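You operate a simulated robot arm through the tools that you are given. There is no shell and no other tool.

Carry out the task below with a simulated two-armed robot. There is one attempt and no reset: what you move stays moved.

TASK
Level the thickness gauge first, then probe the block on the turntable.
Fine: turn the levelling wheel till the bubble is between its two lines; leave the probe down.
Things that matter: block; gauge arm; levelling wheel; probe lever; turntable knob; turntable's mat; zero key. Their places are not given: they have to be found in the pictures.

The check looks at the end state, three seconds after you hand in, the way a careful person would. Anything else that was tipped, shoved, dropped, spilled or broken makes it a failure.

THE ROBOT
Two 7-joint arms with two-finger parallel grippers on one trunk that stands fixed in place. Base frame: the origin is at the foot of the trunk, x ahead of it, y to its left, z up. Readings come in m, rad, newtons and seconds.
The left shoulder is at [0.05, 0.177, 1.154], the right one opposite. With the tool pointing down near the work surface each hand reaches from about 0.1 to 0.68 m from the base axis, measured 20 degrees to its own side. Payload 3.43 kg a hand.
The tool frame of a hand sits at the grasp point between the pads (the TCP): z along the fingers, y along the line on which they close. The tips reach 0.034 m beyond it. The gripper opens to 0.128 m. The fingers are 0.024 m wide and 0.012 m thick; the gripper's body (0.048 by 0.13 m) begins 0.096 m behind the TCP.
Orientation is told as [roll, pitch, yaw] about the base's x, y, z axes, in that order, counted from this pose: with the fingers straight down and closing along the base's y, the tool's x points along the base's -x, its y along +y and its z along -z.

THE INTERFACE
- The arms move only by the tool play_rows. It takes "left_deltas", "right_deltas" or both (then of equal length, played together; a hand with none holds still); each is a list of rows, each an object (a shift or turn left out is 0, a gripper value left out holds the last) with "dp": the shift along the tool's x, y, z in m, a list of three; "rot": the turn, a rotation vector about the tool's x, y, z in rad, a list of three; "claw": the finger opening in m, from 0 to 0.128. In form: [{"dp": [x, y, z], "rot": [ax, ay, az], "claw": claw}, ...]. A call has 1 to 20 rows; each row shifts and turns the commanded pose from where the row before left it, along the tool's axes as they then stand. A row lasts 0.2 s, in which the tool goes at most 0.05 m and 0.15 rad; a call with a longer step from one row to the next is refused whole, and so is a gripper value outside its range. A pose out of reach is approached as far as the arm can. The call stops where the force on the tool passes 50 N (or 10 N more than at its start, if that is more) or the arm is blocked; 0.2 s more then pass. The fingers move at their own pace (about 0.108 m/s each) and stop on an object; they squeeze with about 27 N. The grip force told is the motor's: it shows also when the fingers shut on nothing. Time passes only in rows, and 0.2 s behind the last, so rows that do not move let the fingers close. It gives the time, the measured TCP pose, the force on the tool (base axes), the opening and the grip force at its end, in the units of the frame above (readings bear some noise), with the torque about the TCP (base axes, N m) and any sound that the robot's microphone picked up.
- Cameras (640 x 400 px; columns grow to the right, rows downward): "scene" is now at [0.1447, -0.0472, 1.3207]; the picture's right is [-0.53, -0.85, 0.00], its down [-0.45, 0.28, -0.85] and it looks along [0.72, -0.45, -0.53] (base axes); focal length 258 px, centre (320, 200). "left" rides on the left gripper at [0.076, 0.011, -0.16] in its tool frame; the picture's right is [-0.15, 0.99, 0.00], its down [-0.88, -0.13, -0.46] and it looks along [-0.45, -0.07, 0.89] (tool axes); focal length 234 px, centre (320, 200). "right" rides on the right gripper at [0.076, -0.011, -0.16] in its tool frame; the picture's right is [0.15, 0.99, 0.00], its down [-0.88, 0.13, -0.46] and it looks along [-0.45, 0.07, 0.89] (tool axes); focal length 234 px, centre (320, 200).
- get_image(camera): a new picture of that camera. The clock stands still meanwhile.
- raise_lower(by): slides the trunk up (or, below 0, down) by that many m; the arms and the scene camera ride with it, the base frame stays. It gives what a move gives, with no picture.
- head_to(pan, tilt): turns the head with the scene camera to pan (to the left, within 1.396 rad either way) and tilt (down, from -0.506 to 1.204), counted from straight ahead of the robot. It gives what a move gives.
- point_at(camera, pixels): for up to 12 pixels [column, row] of the newest picture of that camera ("zoom" is the newest enlarged one), the place [x, y, z] in the base frame of the surface seen there, good to about 0.002 m. The clock stands still meanwhile.
- zoom(camera, box): a new picture of the part [left, top, right, bottom] of that camera's present view, enlarged. The clock stands still meanwhile.
- hand_in(): hands the job in; it is judged then, once.

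Open the grippers and draw the arms clear of the work before you hand the job in, unless the task says otherwise.

The tools are called after "Request:" by a JSON object that holds its "name" and its "arguments". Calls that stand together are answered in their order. play_rows: Moves the arms, as the interface text tells. Its arguments: {"type":"object","properties":{"left_deltas":{"type":"array","items":{"type":"object","properties":{"dp":{"type":"array","items":{"type":"number"}},"rot":{"type":"array","items":{"type":"number"}},"claw":{"type":"number"}}}},"right_deltas":{"type":"array","items":{"type":"object","properties":{"dp":{"type":"array","items":{"type":"number"}},"rot":{"type":"array","items":{"type":"number"}},"claw":{"type":"number"}}}}},"required":[]} The other tools are called the same way: raise_lower (by) moves the trunk up or down; head_to (pan, tilt) turns the head that bears the scene camera; get_image (camera) takes a picture; point_at (camera, pixels) gives the place of the surface under pixels of a picture; zoom (camera, box) takes an enlarged picture of a part of a camera's view; hand_in () hands the job in.

At the start:

```text
t: 0.0
left_tcp_pos: [0.3712, -0.0336, 1.1992]
left_ee_rot: [-0.002, 0.0, 0.002]
left_contact_force: [0.9, 0.3, -0.5]
left_moment: [0.0, -0.03, -0.01]
left_width: 0.128
left_grip_force: 0.0
right_tcp_pos: [0.2695, -0.3482, 1.1842]
right_ee_rot: [-0.001, -0.001, 0.001]
right_contact_force: [-0.1, 0.0, -0.4]
right_moment: [-0.01, 0.0, -0.02]
right_width: 0.128
right_grip_force: 0.1
trunk travel left (down, up): [-0.325, 0.076]
head pan, tilt (commanded): [-0.553, 0.559]
```

scene: 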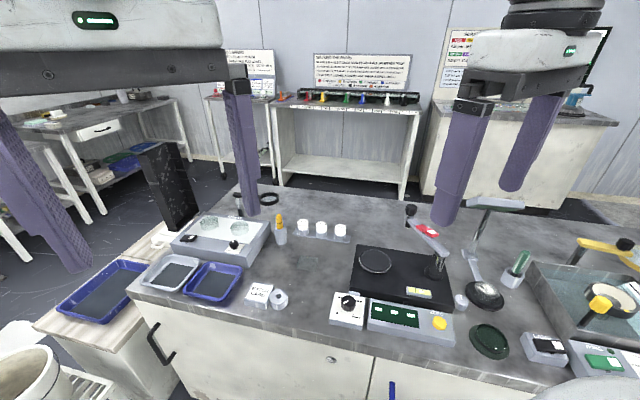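
right: 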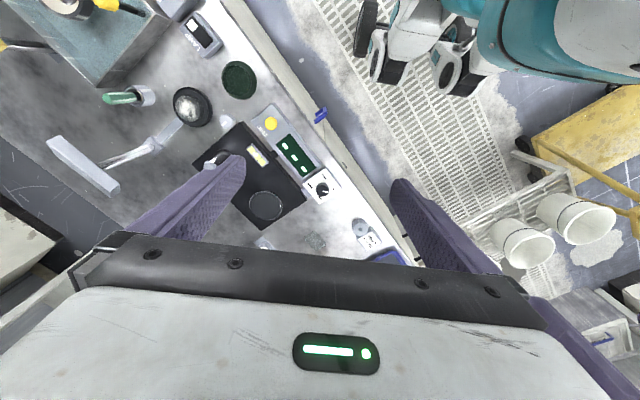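
left: 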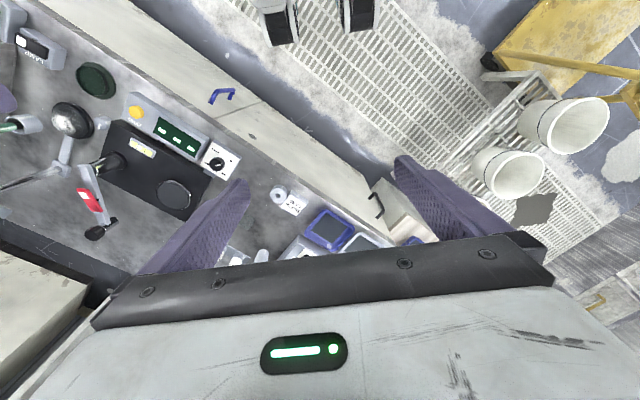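

The scene shows a black gauge base around (400,275) with a turntable disc at (375,262), a lever with red label at (428,230), and a console at (410,318). I zoom in on the gauge to identify its parts.

Request:
{"name": "zoom", "arguments": {"camera": "scene", "box": [320, 190, 520, 350]}}

Request:
{"name": "zoom", "arguments": {"camera": "right", "box": [160, 60, 400, 260]}}

Request:
{"name": "zoom", "arguments": {"camera": "left", "box": [40, 60, 280, 260]}}

```text
2.50 times, centred on (420, 270) of scene
```

zoom: 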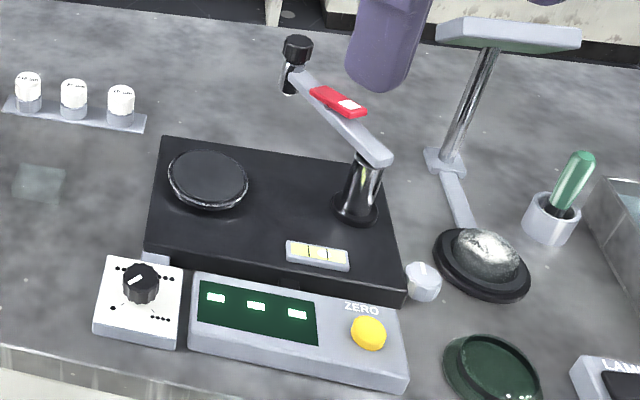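

```text
2.00 times, centred on (280, 160) of right
```

zoom: 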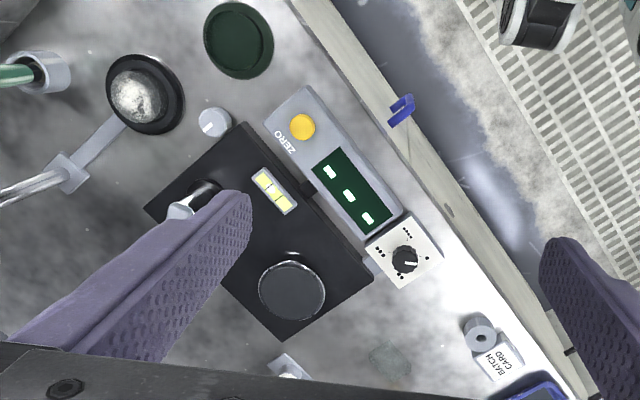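

```text
2.00 times, centred on (160, 160) of left
```

zoom: 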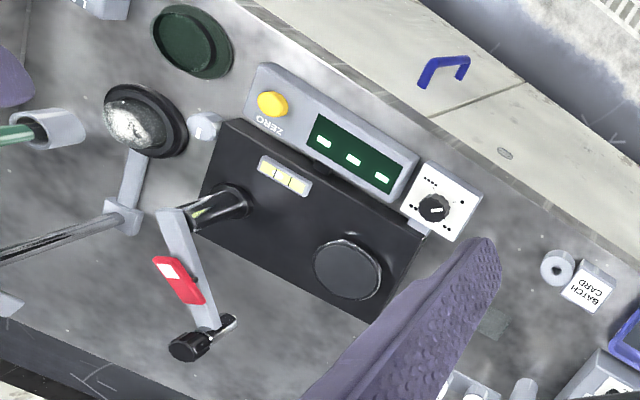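

I need closer views of each part: the turntable disc, the arm with red tag, the vial, and the faint square at zoom (38,183).

Request:
{"name": "zoom", "arguments": {"camera": "scene", "box": [345, 230, 425, 280]}}

Request:
{"name": "zoom", "arguments": {"camera": "scene", "box": [400, 195, 480, 245]}}

Request:
{"name": "zoom", "arguments": {"camera": "scene", "box": [400, 270, 480, 320]}}

Request:
{"name": "zoom", "arguments": {"camera": "scene", "box": [160, 190, 360, 315]}}

Request:
{"name": "zoom", "arguments": {"camera": "scene", "box": [320, 270, 480, 370]}}

Request:
{"name": "point_at", "arguments": {"camera": "scene", "pixels": [[375, 262], [408, 210], [428, 231], [440, 250], [435, 270], [419, 292], [461, 301], [348, 300], [440, 324], [308, 262], [400, 320], [360, 285]]}}

```text
8.00 times, centred on (385, 255) of scene
```

zoom: 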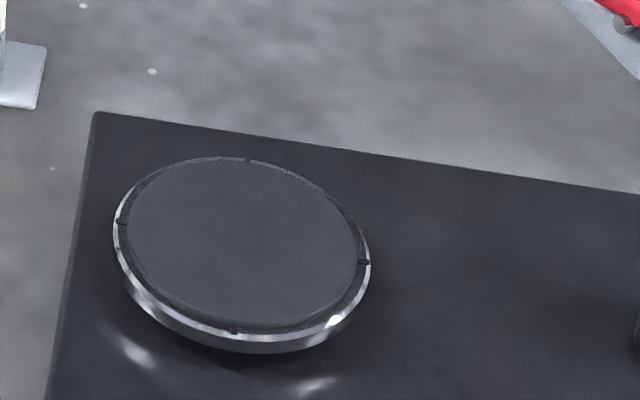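

```text
8.00 times, centred on (440, 220) of scene
```

zoom: 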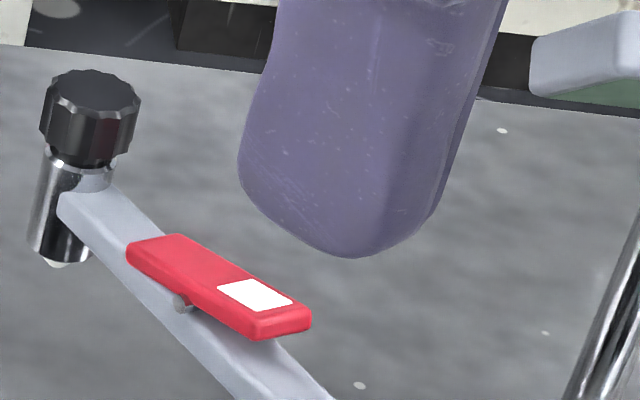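

```text
8.00 times, centred on (440, 295) of scene
```

zoom: 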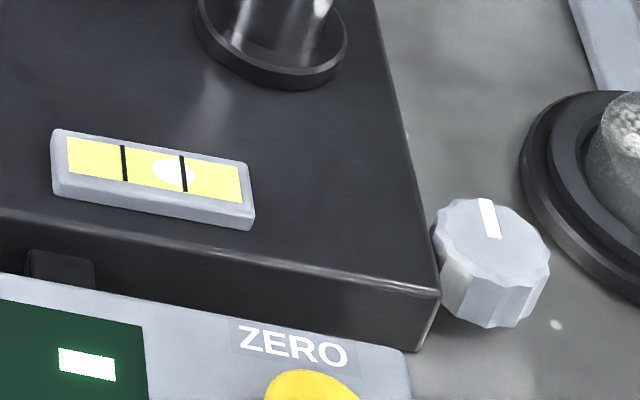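

```text
3.20 times, centred on (260, 252) of scene
```

zoom: 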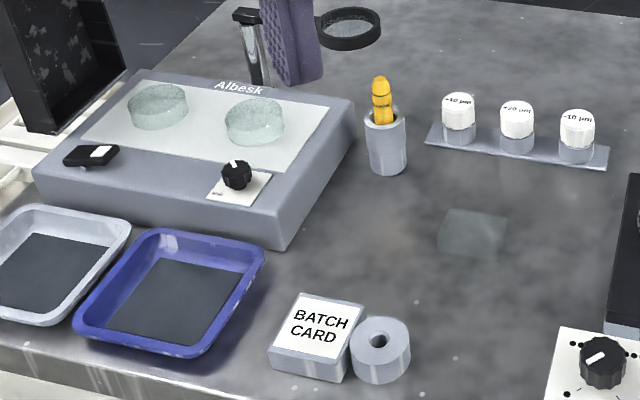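

```text
4.00 times, centred on (400, 320) of scene
```

zoom: 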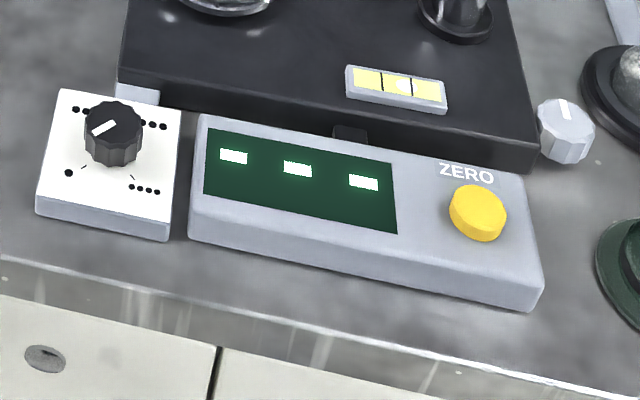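

```text
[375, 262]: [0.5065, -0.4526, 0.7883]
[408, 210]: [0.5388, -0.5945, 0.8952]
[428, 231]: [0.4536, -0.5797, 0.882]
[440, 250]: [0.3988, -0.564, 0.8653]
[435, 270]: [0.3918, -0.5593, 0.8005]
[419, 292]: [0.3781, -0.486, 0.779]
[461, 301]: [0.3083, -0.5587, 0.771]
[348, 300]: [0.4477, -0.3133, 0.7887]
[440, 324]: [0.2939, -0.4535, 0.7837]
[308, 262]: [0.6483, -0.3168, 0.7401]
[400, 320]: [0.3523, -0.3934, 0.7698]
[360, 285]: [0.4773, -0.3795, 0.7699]
```

The faint square at scene (308,262) looks like a glass block lying on the bench, and the turntable mat appears bare. I zoom on both to be sure, and on the bubble (bubble sits on the right line) and the knob.

Request:
{"name": "zoom", "arguments": {"camera": "scene", "box": [285, 240, 333, 270]}}

Request:
{"name": "zoom", "arguments": {"camera": "left", "box": [140, 160, 220, 210]}}

Request:
{"name": "zoom", "arguments": {"camera": "right", "box": [220, 180, 340, 255]}}

Request:
{"name": "zoom", "arguments": {"camera": "scene", "box": [324, 284, 372, 314]}}

Request:
{"name": "zoom", "arguments": {"camera": "scene", "box": [285, 210, 365, 260]}}

Request:
{"name": "point_at", "arguments": {"camera": "scene", "pixels": [[300, 256], [308, 262], [316, 266], [302, 268], [320, 272], [290, 262], [325, 262], [310, 282]]}}

```text
13.33 times, centred on (309, 255) of scene
```

zoom: 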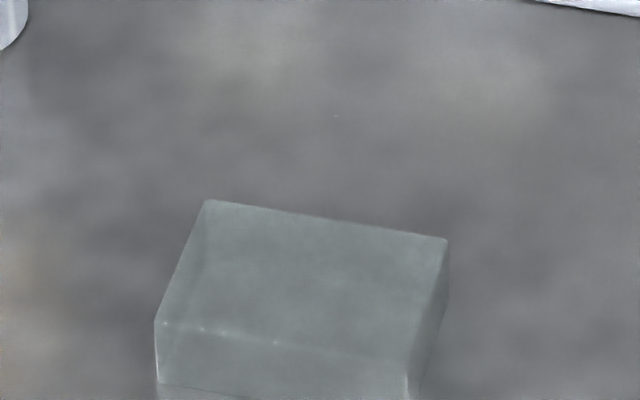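

```text
8.00 times, centred on (180, 185) of left
```

zoom: 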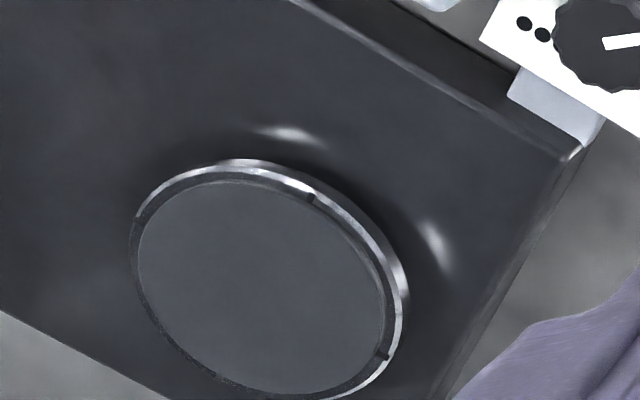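

```text
5.33 times, centred on (280, 218) of right
```

zoom: 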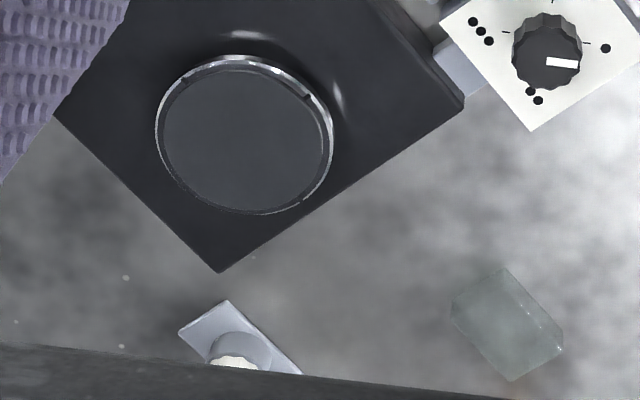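

```text
13.33 times, centred on (348, 299) of scene
```

zoom: 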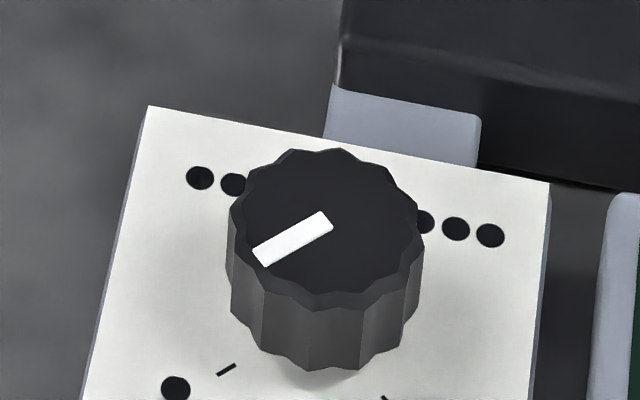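

```text
8.00 times, centred on (325, 235) of scene
```

zoom: 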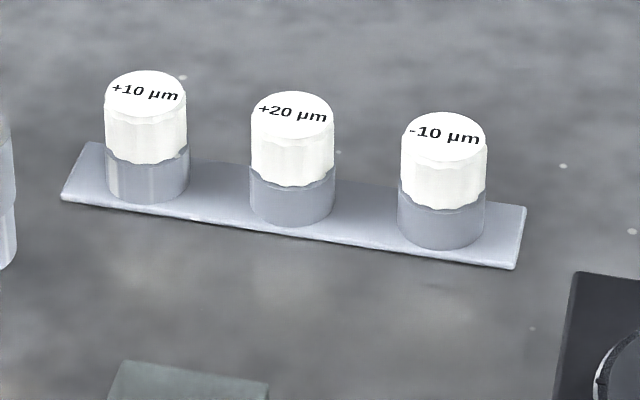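

```text
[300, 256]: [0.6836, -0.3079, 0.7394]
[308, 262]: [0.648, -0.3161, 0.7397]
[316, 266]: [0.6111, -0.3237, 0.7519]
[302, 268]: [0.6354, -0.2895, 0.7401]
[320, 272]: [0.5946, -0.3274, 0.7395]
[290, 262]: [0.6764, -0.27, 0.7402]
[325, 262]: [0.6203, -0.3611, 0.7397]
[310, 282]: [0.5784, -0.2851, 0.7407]
```

The block is a glass rectangle at about scene (308,263), and the mat is bare, so the block has to be placed on the turntable. I measure the geometry: plate edges, wheel, arm, lever, turntable rim, and re-zoom the whole block.

Request:
{"name": "zoom", "arguments": {"camera": "scene", "box": [284, 248, 332, 278]}}

Request:
{"name": "point_at", "arguments": {"camera": "scene", "pixels": [[358, 246], [352, 285], [452, 303], [446, 280], [461, 296], [461, 305], [456, 299], [467, 301], [474, 291], [485, 296], [470, 300], [455, 288]]}}

Request:
{"name": "point_at", "arguments": {"camera": "scene", "pixels": [[363, 255], [390, 262], [370, 271], [379, 251], [411, 209], [407, 218], [407, 227], [416, 222], [424, 228], [434, 234], [437, 239], [431, 284]]}}

Request:
{"name": "zoom", "arguments": {"camera": "right", "box": [160, 80, 288, 160]}}

Request:
{"name": "zoom", "arguments": {"camera": "left", "box": [60, 130, 188, 210]}}

```text
13.33 times, centred on (308, 263) of scene
```

zoom: 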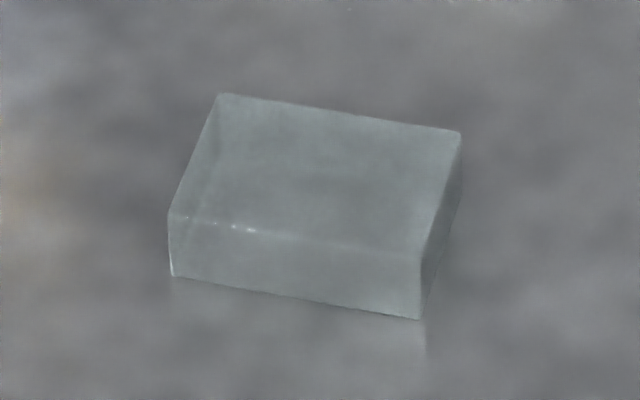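

```text
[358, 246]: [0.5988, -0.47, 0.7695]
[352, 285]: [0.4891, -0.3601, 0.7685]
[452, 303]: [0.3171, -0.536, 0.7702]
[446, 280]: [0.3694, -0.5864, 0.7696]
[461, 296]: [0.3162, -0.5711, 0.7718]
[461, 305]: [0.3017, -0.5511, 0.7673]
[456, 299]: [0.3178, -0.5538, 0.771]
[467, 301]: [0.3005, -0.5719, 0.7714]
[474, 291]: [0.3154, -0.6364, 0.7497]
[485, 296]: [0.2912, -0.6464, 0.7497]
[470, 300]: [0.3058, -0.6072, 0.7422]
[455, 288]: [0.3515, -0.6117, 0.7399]
```

```text
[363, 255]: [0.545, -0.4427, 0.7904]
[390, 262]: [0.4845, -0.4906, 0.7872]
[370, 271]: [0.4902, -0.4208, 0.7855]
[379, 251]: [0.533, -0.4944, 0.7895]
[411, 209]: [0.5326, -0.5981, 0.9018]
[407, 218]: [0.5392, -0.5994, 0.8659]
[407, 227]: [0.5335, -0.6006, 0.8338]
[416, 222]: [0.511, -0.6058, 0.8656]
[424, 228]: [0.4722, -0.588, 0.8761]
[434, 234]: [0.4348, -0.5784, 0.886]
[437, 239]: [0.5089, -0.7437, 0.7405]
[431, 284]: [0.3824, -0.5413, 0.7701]
```

```text
5.00 times, centred on (224, 120) of right
```

zoom: 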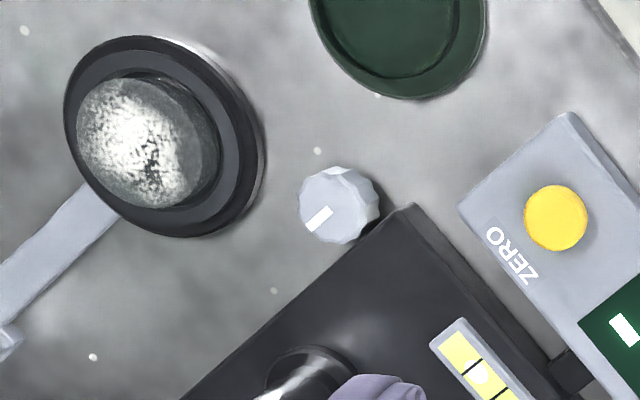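

```text
5.00 times, centred on (124, 170) of left
```

zoom: 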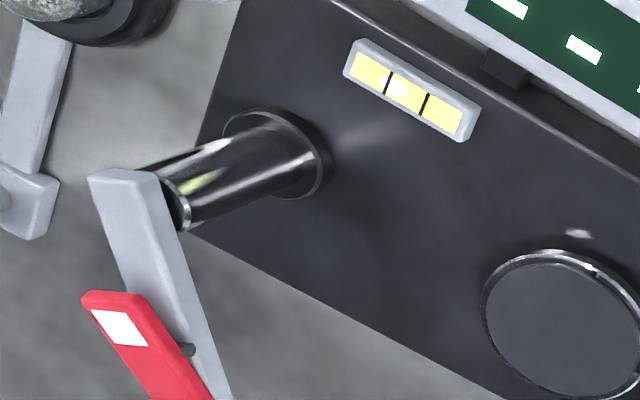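

Measured: plate top z≈0.77 turned about 45°, wheel centre ≈(0.309,-0.562) z top 0.771, mat centre ≈(0.507,-0.453) z≈0.789, block ≈57×38×20 mm centred ≈(0.636,-0.308). I check the lamp stand, post and nearby bowl for clearance around the wheel.

Request:
{"name": "point_at", "arguments": {"camera": "scene", "pixels": [[475, 203], [500, 206], [520, 207], [485, 215], [475, 245], [468, 258], [463, 270], [472, 280], [485, 288], [500, 300], [515, 270], [490, 345]]}}

Request:
{"name": "zoom", "arguments": {"camera": "scene", "box": [430, 190, 560, 320]}}

Request:
{"name": "point_at", "arguments": {"camera": "right", "pixels": [[222, 122], [235, 121], [240, 122], [228, 125], [265, 207], [190, 107], [255, 155], [270, 123], [221, 158], [327, 180], [300, 190], [283, 200]]}}

```text
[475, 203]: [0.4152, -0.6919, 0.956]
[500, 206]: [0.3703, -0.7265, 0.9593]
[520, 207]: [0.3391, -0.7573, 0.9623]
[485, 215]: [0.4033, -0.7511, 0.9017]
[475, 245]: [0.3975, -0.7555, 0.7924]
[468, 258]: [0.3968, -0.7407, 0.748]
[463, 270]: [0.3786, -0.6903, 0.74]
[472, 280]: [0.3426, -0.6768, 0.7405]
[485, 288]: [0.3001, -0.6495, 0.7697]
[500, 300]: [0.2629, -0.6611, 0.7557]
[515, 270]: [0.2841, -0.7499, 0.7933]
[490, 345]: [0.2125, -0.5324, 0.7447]
```

```text
3.08 times, centred on (495, 255) of scene
```

zoom: 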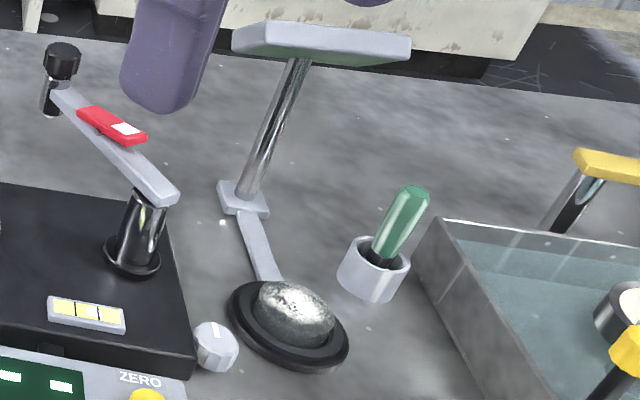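

```text
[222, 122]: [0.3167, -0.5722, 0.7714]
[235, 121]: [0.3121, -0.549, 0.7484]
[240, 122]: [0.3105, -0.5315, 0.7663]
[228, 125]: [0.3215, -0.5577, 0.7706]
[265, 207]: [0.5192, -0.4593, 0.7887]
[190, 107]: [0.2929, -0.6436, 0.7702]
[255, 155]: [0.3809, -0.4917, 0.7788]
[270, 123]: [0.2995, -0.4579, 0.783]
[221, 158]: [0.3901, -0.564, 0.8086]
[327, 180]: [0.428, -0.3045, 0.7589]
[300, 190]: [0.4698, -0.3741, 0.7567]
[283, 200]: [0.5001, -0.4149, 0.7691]
```

The wheel sits almost against the plate's right side with its top flush, so I'll grip it with the right hand closing parallel to the plate edge (yaw +45°), offset outward. First I move the right hand high above the wheel and yaw it.

Request:
{"name": "play_rows", "arguments": {"right_deltas": [{"dp": [-0.0058, -0.0367, 0]}, {"dp": [-0.0058, -0.0367, 0]}, {"dp": [-0.0058, -0.0367, 0]}, {"dp": [-0.0058, -0.0367, 0]}, {"dp": [-0.0058, -0.0367, 0]}, {"dp": [-0.0058, -0.0367, 0]}, {"rot": [0, 0, -0.1309]}, {"rot": [0, 0, -0.1309]}, {"rot": [0, 0, -0.1309]}, {"rot": [0, 0, -0.1309]}, {"rot": [0, 0, -0.1309]}, {"rot": [0, 0, -0.1309]}, {}]}}

```text
t: 2.8
left_tcp_pos: [0.3716, -0.0333, 1.2]
left_ee_rot: [-0.003, 0.001, 0.002]
left_contact_force: [0.2, -0.1, 0.5]
left_moment: [0.01, -0.01, 0.0]
left_width: 0.1278
left_grip_force: 0.0
right_tcp_pos: [0.2824, -0.3395, 1.1143]
right_ee_rot: [0.0, -0.001, 0.785]
right_contact_force: [0.3, 0.9, 0.1]
right_moment: [0.0, -0.02, 0.0]
right_width: 0.128
right_grip_force: 0.0
right hand out of reach, approached as far as the arm can: row 5, 6, 7, 8, 9, 10, 11, 12
trunk travel left (down, up): [-0.325, 0.076]
head pan, tilt (commanded): [-0.553, 0.559]
```

The hand could not reach that height so far out (it's at (0.282,-0.340,1.114)); I lower the commanded pose, which should bring it into reach.

Request:
{"name": "play_rows", "arguments": {"right_deltas": [{"dp": [0, 0, 0.03]}, {"dp": [0, 0, 0.03]}, {"dp": [0, 0, 0.03]}, {"dp": [0, 0, 0.03]}, {}]}}

```text
t: 4.0
left_tcp_pos: [0.3707, -0.0331, 1.2001]
left_ee_rot: [-0.001, 0.0, 0.002]
left_contact_force: [0.1, 0.1, -0.4]
left_moment: [-0.02, -0.02, 0.0]
left_width: 0.1279
left_grip_force: 0.0
right_tcp_pos: [0.2797, -0.3303, 0.9956]
right_ee_rot: [-0.001, 0.003, 0.781]
right_contact_force: [0.3, -0.5, 0.4]
right_moment: [-0.02, 0.0, 0.01]
right_width: 0.1281
right_grip_force: 0.1
right hand out of reach, approached as far as the arm can: row 3, 4
trunk travel left (down, up): [-0.325, 0.076]
head pan, tilt (commanded): [-0.553, 0.559]
```

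The reach limit seems tied to the +45° yaw (wrist limit) since the hand barely moves there. I turn the yaw back to 0 and test shifting outward in the lower position.

Request:
{"name": "play_rows", "arguments": {"right_deltas": [{"rot": [0, 0, 0.1309]}, {"rot": [0, 0, 0.1309]}, {"rot": [0, 0, 0.1309]}, {"rot": [0, 0, 0.1309]}, {"rot": [0, 0, 0.1309]}, {"rot": [0, 0, 0.1269]}, {"dp": [0, -0.03, 0]}, {"dp": [0, -0.03, 0]}, {"dp": [0, -0.03, 0]}, {}]}}

```text
t: 6.2
left_tcp_pos: [0.3703, -0.0343, 1.1999]
left_ee_rot: [-0.002, -0.002, 0.001]
left_contact_force: [-0.5, 0.7, 0.6]
left_moment: [0.0, -0.02, -0.01]
left_width: 0.128
left_grip_force: 0.0
right_tcp_pos: [0.284, -0.4189, 0.9955]
right_ee_rot: [0.0, 0.001, 0.003]
right_contact_force: [0.7, 0.8, 0.0]
right_moment: [0.0, -0.04, -0.03]
right_width: 0.1279
right_grip_force: 0.1
trunk travel left (down, up): [-0.325, 0.076]
head pan, tilt (commanded): [-0.553, 0.559]
```

At yaw 0 it moves freely. Now I try turning the other way, toward yaw −135°, which gives the same closing line.

Request:
{"name": "play_rows", "arguments": {"right_deltas": [{"rot": [0, 0, 0.1309]}, {"rot": [0, 0, 0.1309]}, {"rot": [0, 0, 0.1309]}, {"rot": [0, 0, 0.1309]}, {"rot": [0, 0, 0.1309]}, {"rot": [0, 0, 0.1309]}, {"rot": [0, 0, 0.1309]}, {"rot": [0, 0, 0.1309]}, {"rot": [0, 0, 0.1309]}, {"rot": [0, 0, 0.1309]}, {"rot": [0, 0, 0.1309]}, {"rot": [0, 0, 0.1309]}, {}]}}

```text
t: 9.0
left_tcp_pos: [0.3716, -0.0334, 1.1997]
left_ee_rot: [-0.003, 0.001, 0.001]
left_contact_force: [-0.2, -0.1, -0.7]
left_moment: [0.02, -0.01, -0.02]
left_width: 0.1279
left_grip_force: 0.0
right_tcp_pos: [0.2823, -0.4181, 0.9962]
right_ee_rot: [0.001, 0.0, -1.57]
right_contact_force: [0.2, 0.3, 0.5]
right_moment: [0.0, -0.01, 0.01]
right_width: 0.128
right_grip_force: 0.0
trunk travel left (down, up): [-0.325, 0.076]
head pan, tilt (commanded): [-0.553, 0.559]
```

Yaw −90° is fine; I continue to −135° and then shift toward a point above the wheel at z≈1.0.

Request:
{"name": "play_rows", "arguments": {"right_deltas": [{"rot": [0, 0, 0.1309]}, {"rot": [0, 0, 0.1309]}, {"rot": [0, 0, 0.1309]}, {"rot": [0, 0, 0.1309]}, {"rot": [0, 0, 0.1309]}, {"rot": [0, 0, 0.1314]}, {"dp": [-0.0226, 0.0304, 0]}, {"dp": [-0.0226, 0.0304, 0]}, {"dp": [-0.0226, 0.0304, 0]}, {"dp": [-0.0227, 0.0304, 0]}, {}]}}

```text
t: 11.4
left_tcp_pos: [0.3715, -0.0341, 1.1999]
left_ee_rot: [-0.004, 0.0, 0.002]
left_contact_force: [0.2, 0.6, 0.4]
left_moment: [-0.04, 0.04, 0.01]
left_width: 0.1281
left_grip_force: 0.0
right_tcp_pos: [0.3052, -0.5679, 0.9963]
right_ee_rot: [-0.002, -0.001, -2.354]
right_contact_force: [-0.4, 1.0, 0.6]
right_moment: [-0.02, 0.05, 0.0]
right_width: 0.1281
right_grip_force: 0.1
trunk travel left (down, up): [-0.325, 0.076]
head pan, tilt (commanded): [-0.553, 0.559]
```

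The hand is now above the wheel at yaw −135°. I look at the scene and the right wrist camera to verify alignment.

Request:
{"name": "get_image", "arguments": {"camera": "scene"}}

Request:
{"name": "get_image", "arguments": {"camera": "right"}}

Request:
{"name": "get_image", "arguments": {"camera": "left"}}

```text
taken
```

scene: 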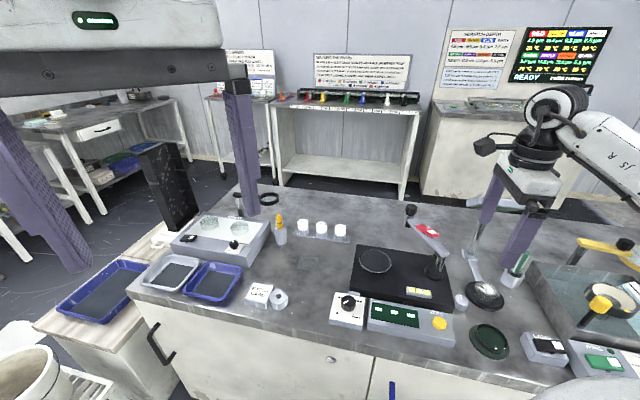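

```text
taken
```

right: 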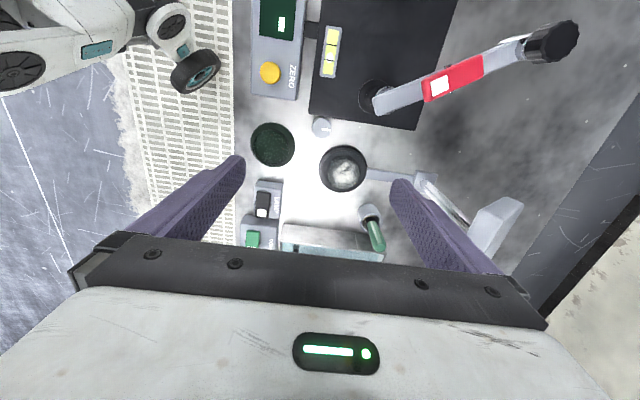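

```text
taken
```

left: 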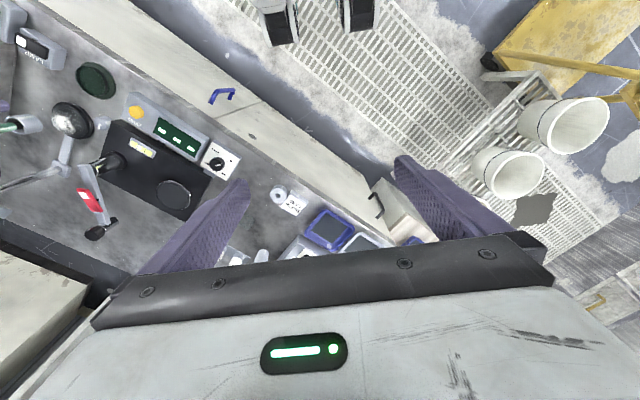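

The right camera sees the wheel at (321,127) and the vial at (330,50). I zoom in to refine the wheel location, and also read the wall signs in case they matter.

Request:
{"name": "zoom", "arguments": {"camera": "right", "box": [280, 90, 376, 150]}}

Request:
{"name": "point_at", "arguments": {"camera": "right", "pixels": [[321, 127], [313, 127], [330, 127], [321, 120], [321, 134], [316, 122], [325, 131], [345, 125], [310, 113], [343, 168], [380, 125], [500, 215]]}}

Request:
{"name": "zoom", "arguments": {"camera": "scene", "box": [430, 20, 620, 110]}}

Request:
{"name": "zoom", "arguments": {"camera": "scene", "box": [300, 40, 430, 110]}}

Request:
{"name": "zoom", "arguments": {"camera": "scene", "box": [400, 270, 480, 320]}}

```text
6.67 times, centred on (328, 120) of right
```

zoom: 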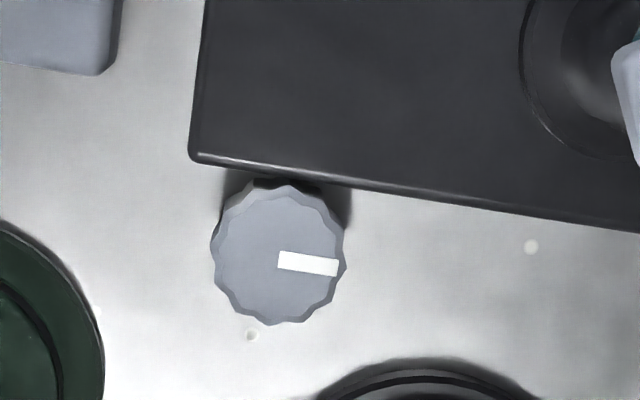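

```text
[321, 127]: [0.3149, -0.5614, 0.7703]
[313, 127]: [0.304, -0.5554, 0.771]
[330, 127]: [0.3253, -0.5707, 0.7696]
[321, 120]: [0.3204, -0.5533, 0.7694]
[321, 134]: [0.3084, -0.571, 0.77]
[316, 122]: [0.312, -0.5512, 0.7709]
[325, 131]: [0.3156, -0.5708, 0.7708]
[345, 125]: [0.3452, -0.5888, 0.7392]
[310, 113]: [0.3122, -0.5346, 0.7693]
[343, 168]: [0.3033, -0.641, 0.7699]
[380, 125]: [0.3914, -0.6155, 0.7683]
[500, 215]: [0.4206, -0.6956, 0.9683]
```

```text
3.37 times, centred on (525, 65) of scene
```

zoom: 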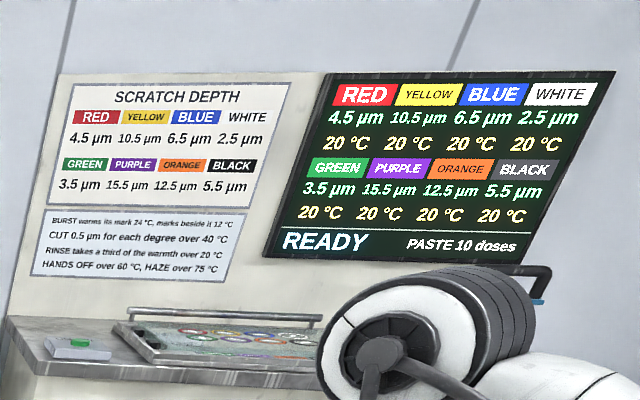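

```text
4.92 times, centred on (365, 75) of scene
```

zoom: 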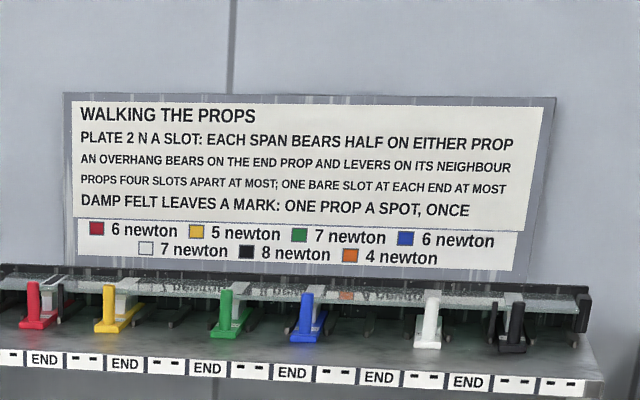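

```text
8.00 times, centred on (440, 295) of scene
```

zoom: 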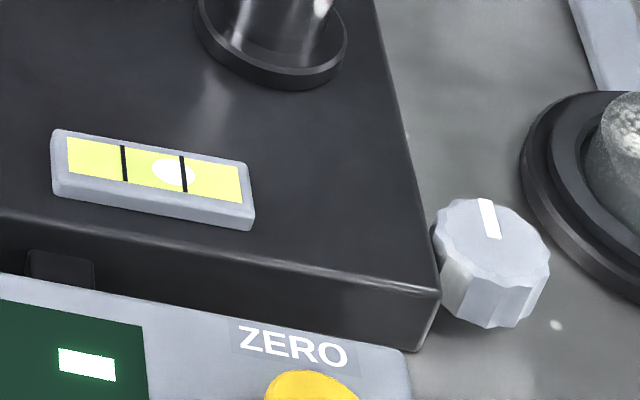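

Wheel centre refined to about (0.312,-0.5645), radius ≈16–17 mm, with the plate edge parallel to my closing line. I narrow the opening to 0.05 m and descend to z≈0.79 (tips at ≈0.756, above the dome's rim at 0.75).

Request:
{"name": "play_rows", "arguments": {"right_deltas": [{"dp": [-0.0009, 0.0023, 0.02], "claw": 0.05}, {"dp": [0, 0, 0.03]}, {"dp": [0, 0, 0.03]}, {"dp": [0, 0, 0.03]}, {"dp": [0, 0, 0.03]}, {}]}}

```text
t: 12.8
left_tcp_pos: [0.372, -0.0338, 1.2003]
left_ee_rot: [-0.002, 0.001, 0.002]
left_contact_force: [-0.6, 0.2, -0.5]
left_moment: [-0.02, -0.04, -0.01]
left_width: 0.1279
left_grip_force: 0.1
right_tcp_pos: [0.306, -0.5696, 0.8534]
right_ee_rot: [0.0, 0.0, -2.354]
right_contact_force: [-0.9, -0.1, 0.0]
right_moment: [0.0, -0.02, 0.02]
right_width: 0.0501
right_grip_force: 0.0
trunk travel left (down, up): [-0.325, 0.076]
head pan, tilt (commanded): [-0.553, 0.559]
```

I check alignment from the cameras before the final descent.

Request:
{"name": "get_image", "arguments": {"camera": "right"}}

Request:
{"name": "zoom", "arguments": {"camera": "scene", "box": [400, 220, 528, 300]}}

Request:
{"name": "zoom", "arguments": {"camera": "right", "box": [240, 110, 400, 210]}}

```text
taken
```

right: 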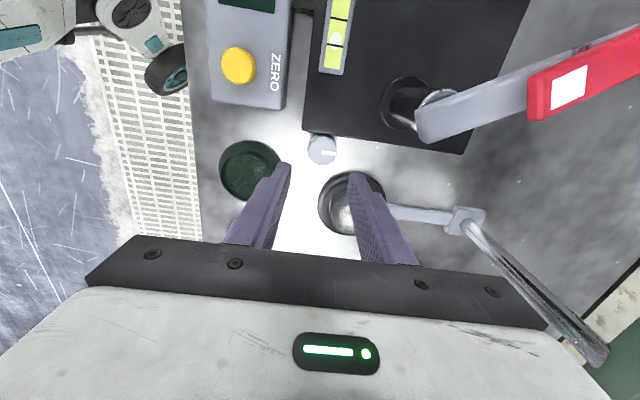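

```text
5.00 times, centred on (464, 260) of scene
```

zoom: 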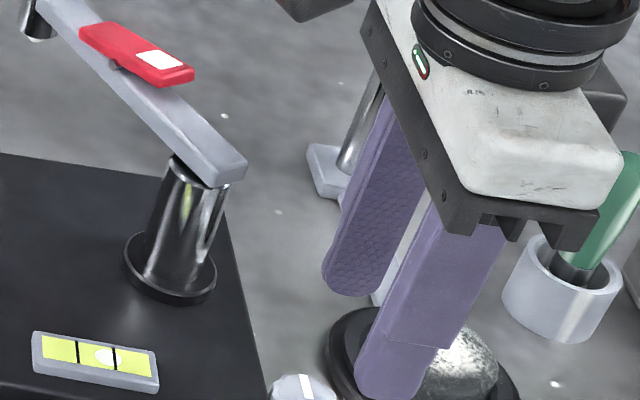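

```text
4.00 times, centred on (320, 160) of right
```

zoom: 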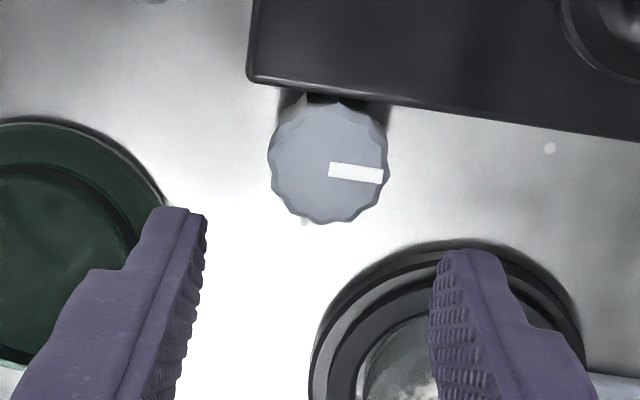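

Alignment looks right: the wheel at zoom (328,165) projects within ~1.5 mm of where I expect between the fingers. I descend the last 63 mm.

Request:
{"name": "play_rows", "arguments": {"right_deltas": [{"dp": [0, 0.0008, 0.02]}, {"dp": [0, 0, 0.02]}, {"dp": [0, 0, 0.015]}, {"dp": [0, 0, 0.0085]}, {}]}}

Request:
{"name": "get_image", "arguments": {"camera": "right"}}

Request:
{"name": "zoom", "arguments": {"camera": "scene", "box": [400, 250, 496, 310]}}

```text
t: 14.0
left_tcp_pos: [0.372, -0.0337, 1.1998]
left_ee_rot: [-0.001, 0.0, 0.002]
left_contact_force: [-0.5, 0.6, -0.3]
left_moment: [-0.01, 0.0, 0.0]
left_width: 0.1281
left_grip_force: 0.0
right_tcp_pos: [0.306, -0.5715, 0.7918]
right_ee_rot: [0.001, 0.0, -2.353]
right_contact_force: [0.5, 0.4, -0.5]
right_moment: [-0.02, 0.0, 0.0]
right_width: 0.05
right_grip_force: 0.1
trunk travel left (down, up): [-0.325, 0.076]
head pan, tilt (commanded): [-0.553, 0.559]
```

```text
taken
```

right: 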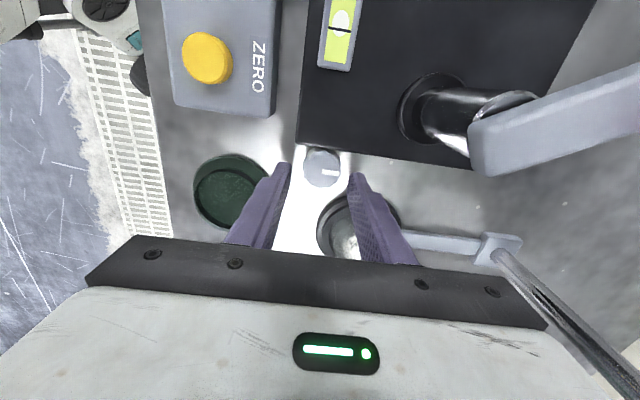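

```text
6.67 times, centred on (448, 280) of scene
```

zoom: 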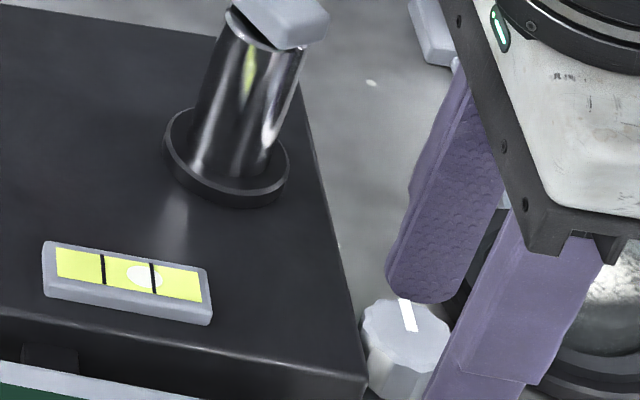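

I zoom the wrist view to see how the finger pads line up with the wheel.

Request:
{"name": "zoom", "arguments": {"camera": "right", "box": [256, 130, 384, 210]}}

Request:
{"name": "point_at", "arguments": {"camera": "right", "pixels": [[322, 165], [310, 165], [334, 168], [322, 157], [320, 177], [285, 168], [357, 178], [318, 142]]}}

```text
5.00 times, centred on (320, 170) of right
```

zoom: 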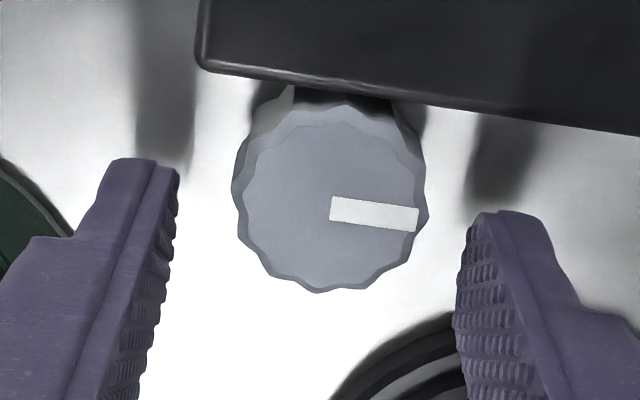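

```text
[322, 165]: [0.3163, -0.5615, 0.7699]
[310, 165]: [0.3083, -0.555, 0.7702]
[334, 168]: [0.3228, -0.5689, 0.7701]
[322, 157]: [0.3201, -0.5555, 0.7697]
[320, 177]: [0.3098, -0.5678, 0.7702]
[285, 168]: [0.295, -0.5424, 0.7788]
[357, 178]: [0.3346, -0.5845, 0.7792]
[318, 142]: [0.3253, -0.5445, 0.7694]
```

The wheel centre lies ~10 mm toward the plate from the TCP; I shift 3 mm toward the plate and 3 mm down, then close on the wheel.

Request:
{"name": "play_rows", "arguments": {"right_deltas": [{"dp": [0.003, 0.0003, 0.003]}, {"claw": 0.03}, {"claw": 0.02}, {}, {}]}}

Request:
{"name": "zoom", "arguments": {"camera": "right", "box": [256, 130, 384, 210]}}

Request:
{"name": "zoom", "arguments": {"camera": "scene", "box": [400, 270, 480, 320]}}

```text
t: 15.2
left_tcp_pos: [0.3708, -0.0335, 1.1989]
left_ee_rot: [0.0, 0.001, 0.002]
left_contact_force: [-0.8, 0.2, 0.4]
left_moment: [0.0, -0.01, 0.05]
left_width: 0.1276
left_grip_force: 0.2
right_tcp_pos: [0.3069, -0.5703, 0.7893]
right_ee_rot: [0.001, 0.0, -2.353]
right_contact_force: [0.7, -3.8, -0.2]
right_moment: [0.06, 0.31, -0.02]
right_width: 0.0315
right_grip_force: 44.7
trunk travel left (down, up): [-0.325, 0.076]
head pan, tilt (commanded): [-0.553, 0.559]
```

```text
5.00 times, centred on (320, 170) of right
```

zoom: 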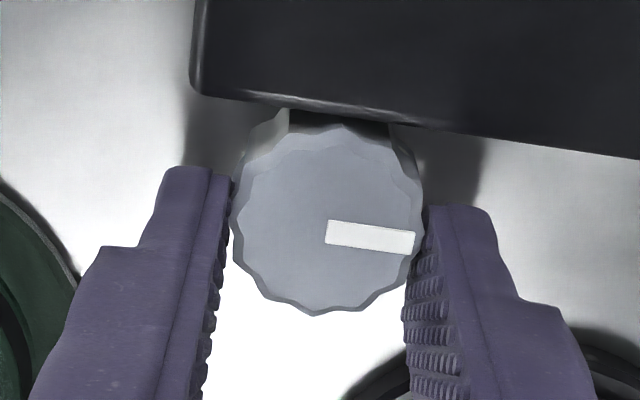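

```text
8.00 times, centred on (440, 295) of scene
```

zoom: 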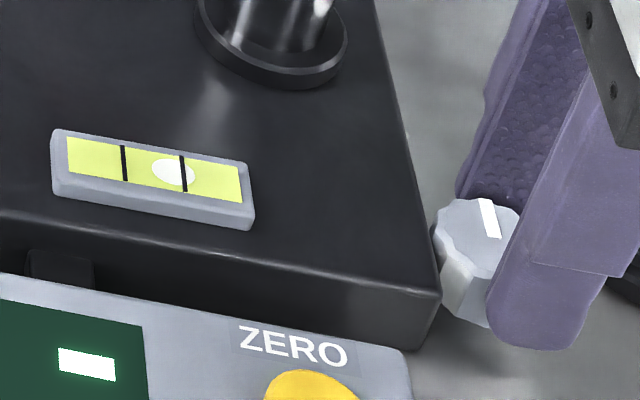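

Firm grip at width 0.0315. Bubble sits right of centre (on the right line); I turn the wheel a small amount counter-clockwise from above (about 11°) around its axis and see which way the bubble goes.

Request:
{"name": "play_rows", "arguments": {"right_deltas": [{"dp": [0, 0.0004, 0], "rot": [0, 0, -0.05]}, {"dp": [0, 0.0004, 0], "rot": [0, 0, -0.05]}, {"dp": [0, 0.0004, 0], "rot": [0, 0, -0.05]}, {"dp": [0, 0.0004, 0], "rot": [0, 0, -0.05]}, {}]}}

Request:
{"name": "zoom", "arguments": {"camera": "scene", "box": [400, 270, 480, 320]}}

Request:
{"name": "zoom", "arguments": {"camera": "right", "box": [256, 130, 384, 210]}}

```text
t: 16.4
left_tcp_pos: [0.3717, -0.0335, 1.1984]
left_ee_rot: [-0.001, -0.001, 0.004]
left_contact_force: [0.2, 0.2, -0.9]
left_moment: [0.02, 0.05, 0.01]
left_width: 0.1279
left_grip_force: 0.2
right_tcp_pos: [0.3093, -0.5707, 0.7899]
right_ee_rot: [0.0, 0.001, -2.153]
right_contact_force: [0.6, -1.5, -5.2]
right_moment: [-0.85, -0.16, 0.03]
right_width: 0.0316
right_grip_force: 45.0
trunk travel left (down, up): [-0.325, 0.076]
head pan, tilt (commanded): [-0.553, 0.559]
```

```text
8.00 times, centred on (440, 295) of scene
```

zoom: 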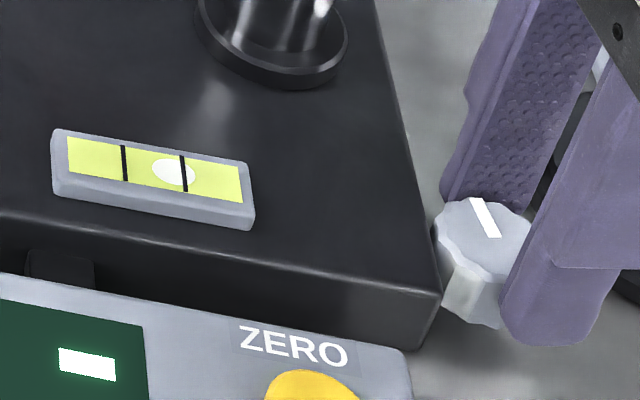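

```text
5.00 times, centred on (320, 170) of right
```

zoom: 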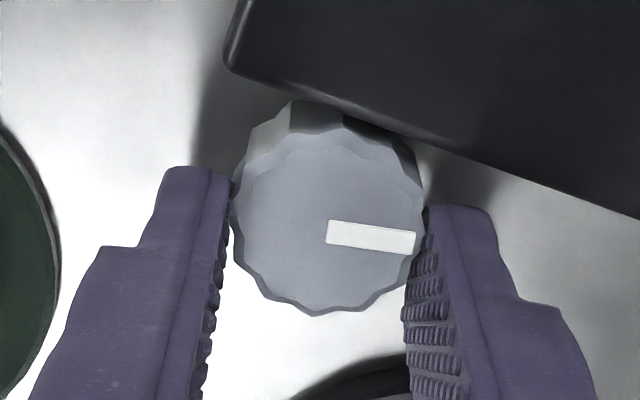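

The wheel turned with the hand (line rotated). The bubble's shift is too small to see here, so I zoom tightly on the vial.

Request:
{"name": "zoom", "arguments": {"camera": "scene", "box": [403, 282, 435, 302]}}

Request:
{"name": "get_image", "arguments": {"camera": "right"}}

```text
16.00 times, centred on (419, 292) of scene
```

zoom: 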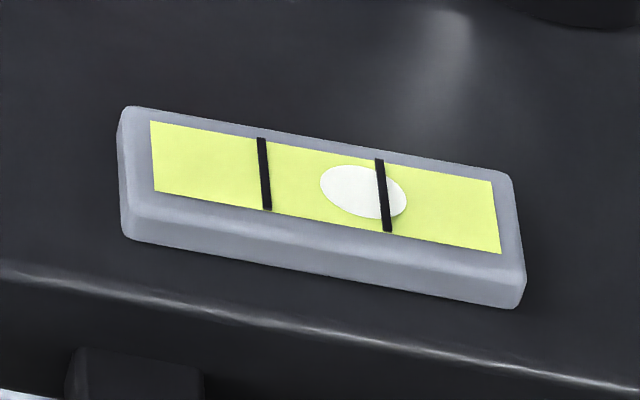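

```text
taken
```

right: 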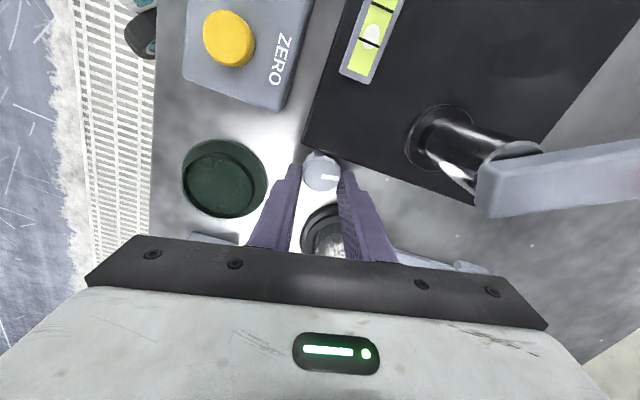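

The bubble centre is at zoom x≈363 with lines at 264/384 (16×). I turn another ~0.12 rad in the same direction and compare at the same zoom.

Request:
{"name": "play_rows", "arguments": {"right_deltas": [{"dp": [0, 0.0004, 0], "rot": [0, 0, -0.05]}, {"dp": [0, 0.0004, 0], "rot": [0, 0, -0.04]}, {"dp": [0, 0.0003, 0], "rot": [0, 0, -0.03]}, {}, {}]}}

Request:
{"name": "zoom", "arguments": {"camera": "scene", "box": [403, 282, 435, 302]}}

Request:
{"name": "zoom", "arguments": {"camera": "right", "box": [256, 130, 384, 210]}}

```text
t: 17.6
left_tcp_pos: [0.3708, -0.0343, 1.1999]
left_ee_rot: [0.001, -0.002, 0.001]
left_contact_force: [0.5, 0.0, 0.4]
left_moment: [-0.01, -0.01, 0.0]
left_width: 0.128
left_grip_force: 0.1
right_tcp_pos: [0.3097, -0.5709, 0.7892]
right_ee_rot: [-0.003, 0.0, -2.034]
right_contact_force: [-1.0, -1.4, -4.4]
right_moment: [-0.06, -0.32, 0.03]
right_width: 0.0317
right_grip_force: 45.1
trunk travel left (down, up): [-0.325, 0.076]
head pan, tilt (commanded): [-0.553, 0.559]
```

```text
16.00 times, centred on (419, 292) of scene
```

zoom: 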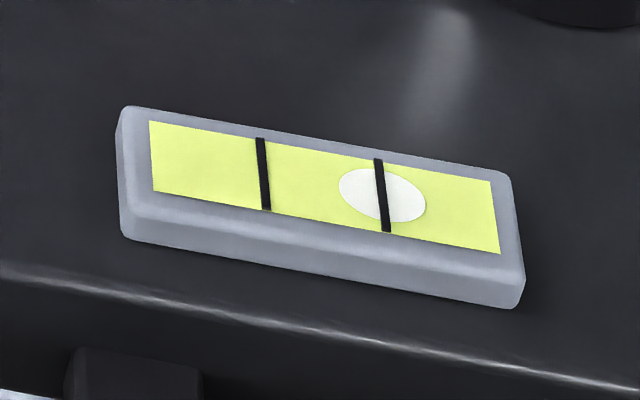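

```text
5.00 times, centred on (320, 170) of right
```

zoom: 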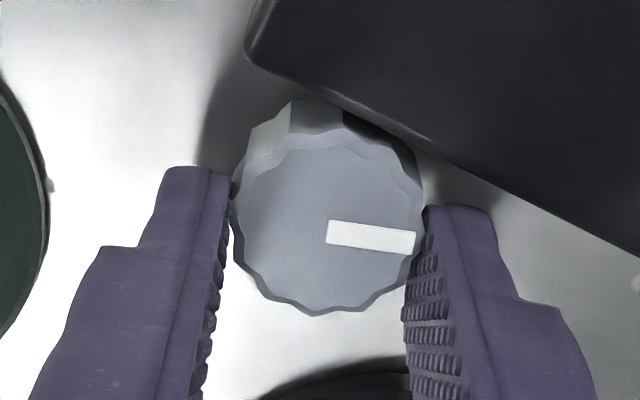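

Counter-clockwise moves the bubble further right (363→383), so I go clockwise: back 0.30 rad, pause, and look.

Request:
{"name": "play_rows", "arguments": {"right_deltas": [{"dp": [0, -0.0004, 0], "rot": [0, 0, 0.05]}, {"dp": [0, -0.0004, 0], "rot": [0, 0, 0.05]}, {"dp": [0, -0.0004, 0], "rot": [0, 0, 0.05]}, {"dp": [0, -0.0004, 0], "rot": [0, 0, 0.05]}, {"dp": [0, -0.0004, 0], "rot": [0, 0, 0.05]}, {"dp": [0, -0.0004, 0], "rot": [0, 0, 0.05]}, {}, {}, {}, {}]}}

Request:
{"name": "zoom", "arguments": {"camera": "scene", "box": [403, 282, 435, 302]}}

Request:
{"name": "zoom", "arguments": {"camera": "right", "box": [256, 130, 384, 210]}}

```text
t: 19.8
left_tcp_pos: [0.3714, -0.0351, 1.1986]
left_ee_rot: [0.001, 0.001, 0.003]
left_contact_force: [0.1, -0.1, 1.2]
left_moment: [-0.02, 0.03, 0.0]
left_width: 0.1279
left_grip_force: 0.1
right_tcp_pos: [0.3072, -0.5695, 0.7895]
right_ee_rot: [-0.002, 0.0, -2.333]
right_contact_force: [-3.6, 0.7, -6.2]
right_moment: [-0.3, -0.16, 0.02]
right_width: 0.0316
right_grip_force: 45.4
trunk travel left (down, up): [-0.325, 0.076]
head pan, tilt (commanded): [-0.553, 0.559]
```

```text
16.00 times, centred on (419, 292) of scene
```

zoom: 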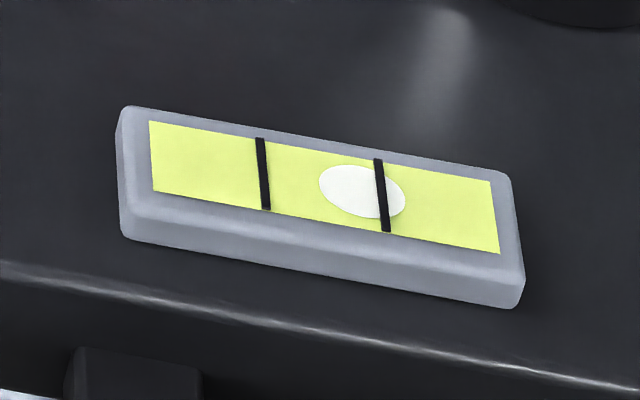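

```text
5.00 times, centred on (320, 170) of right
```

zoom: 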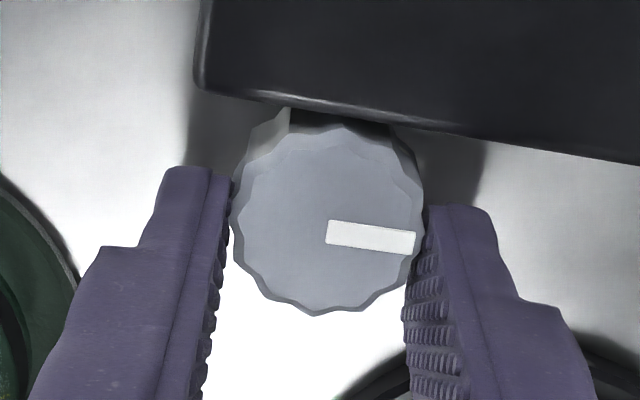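

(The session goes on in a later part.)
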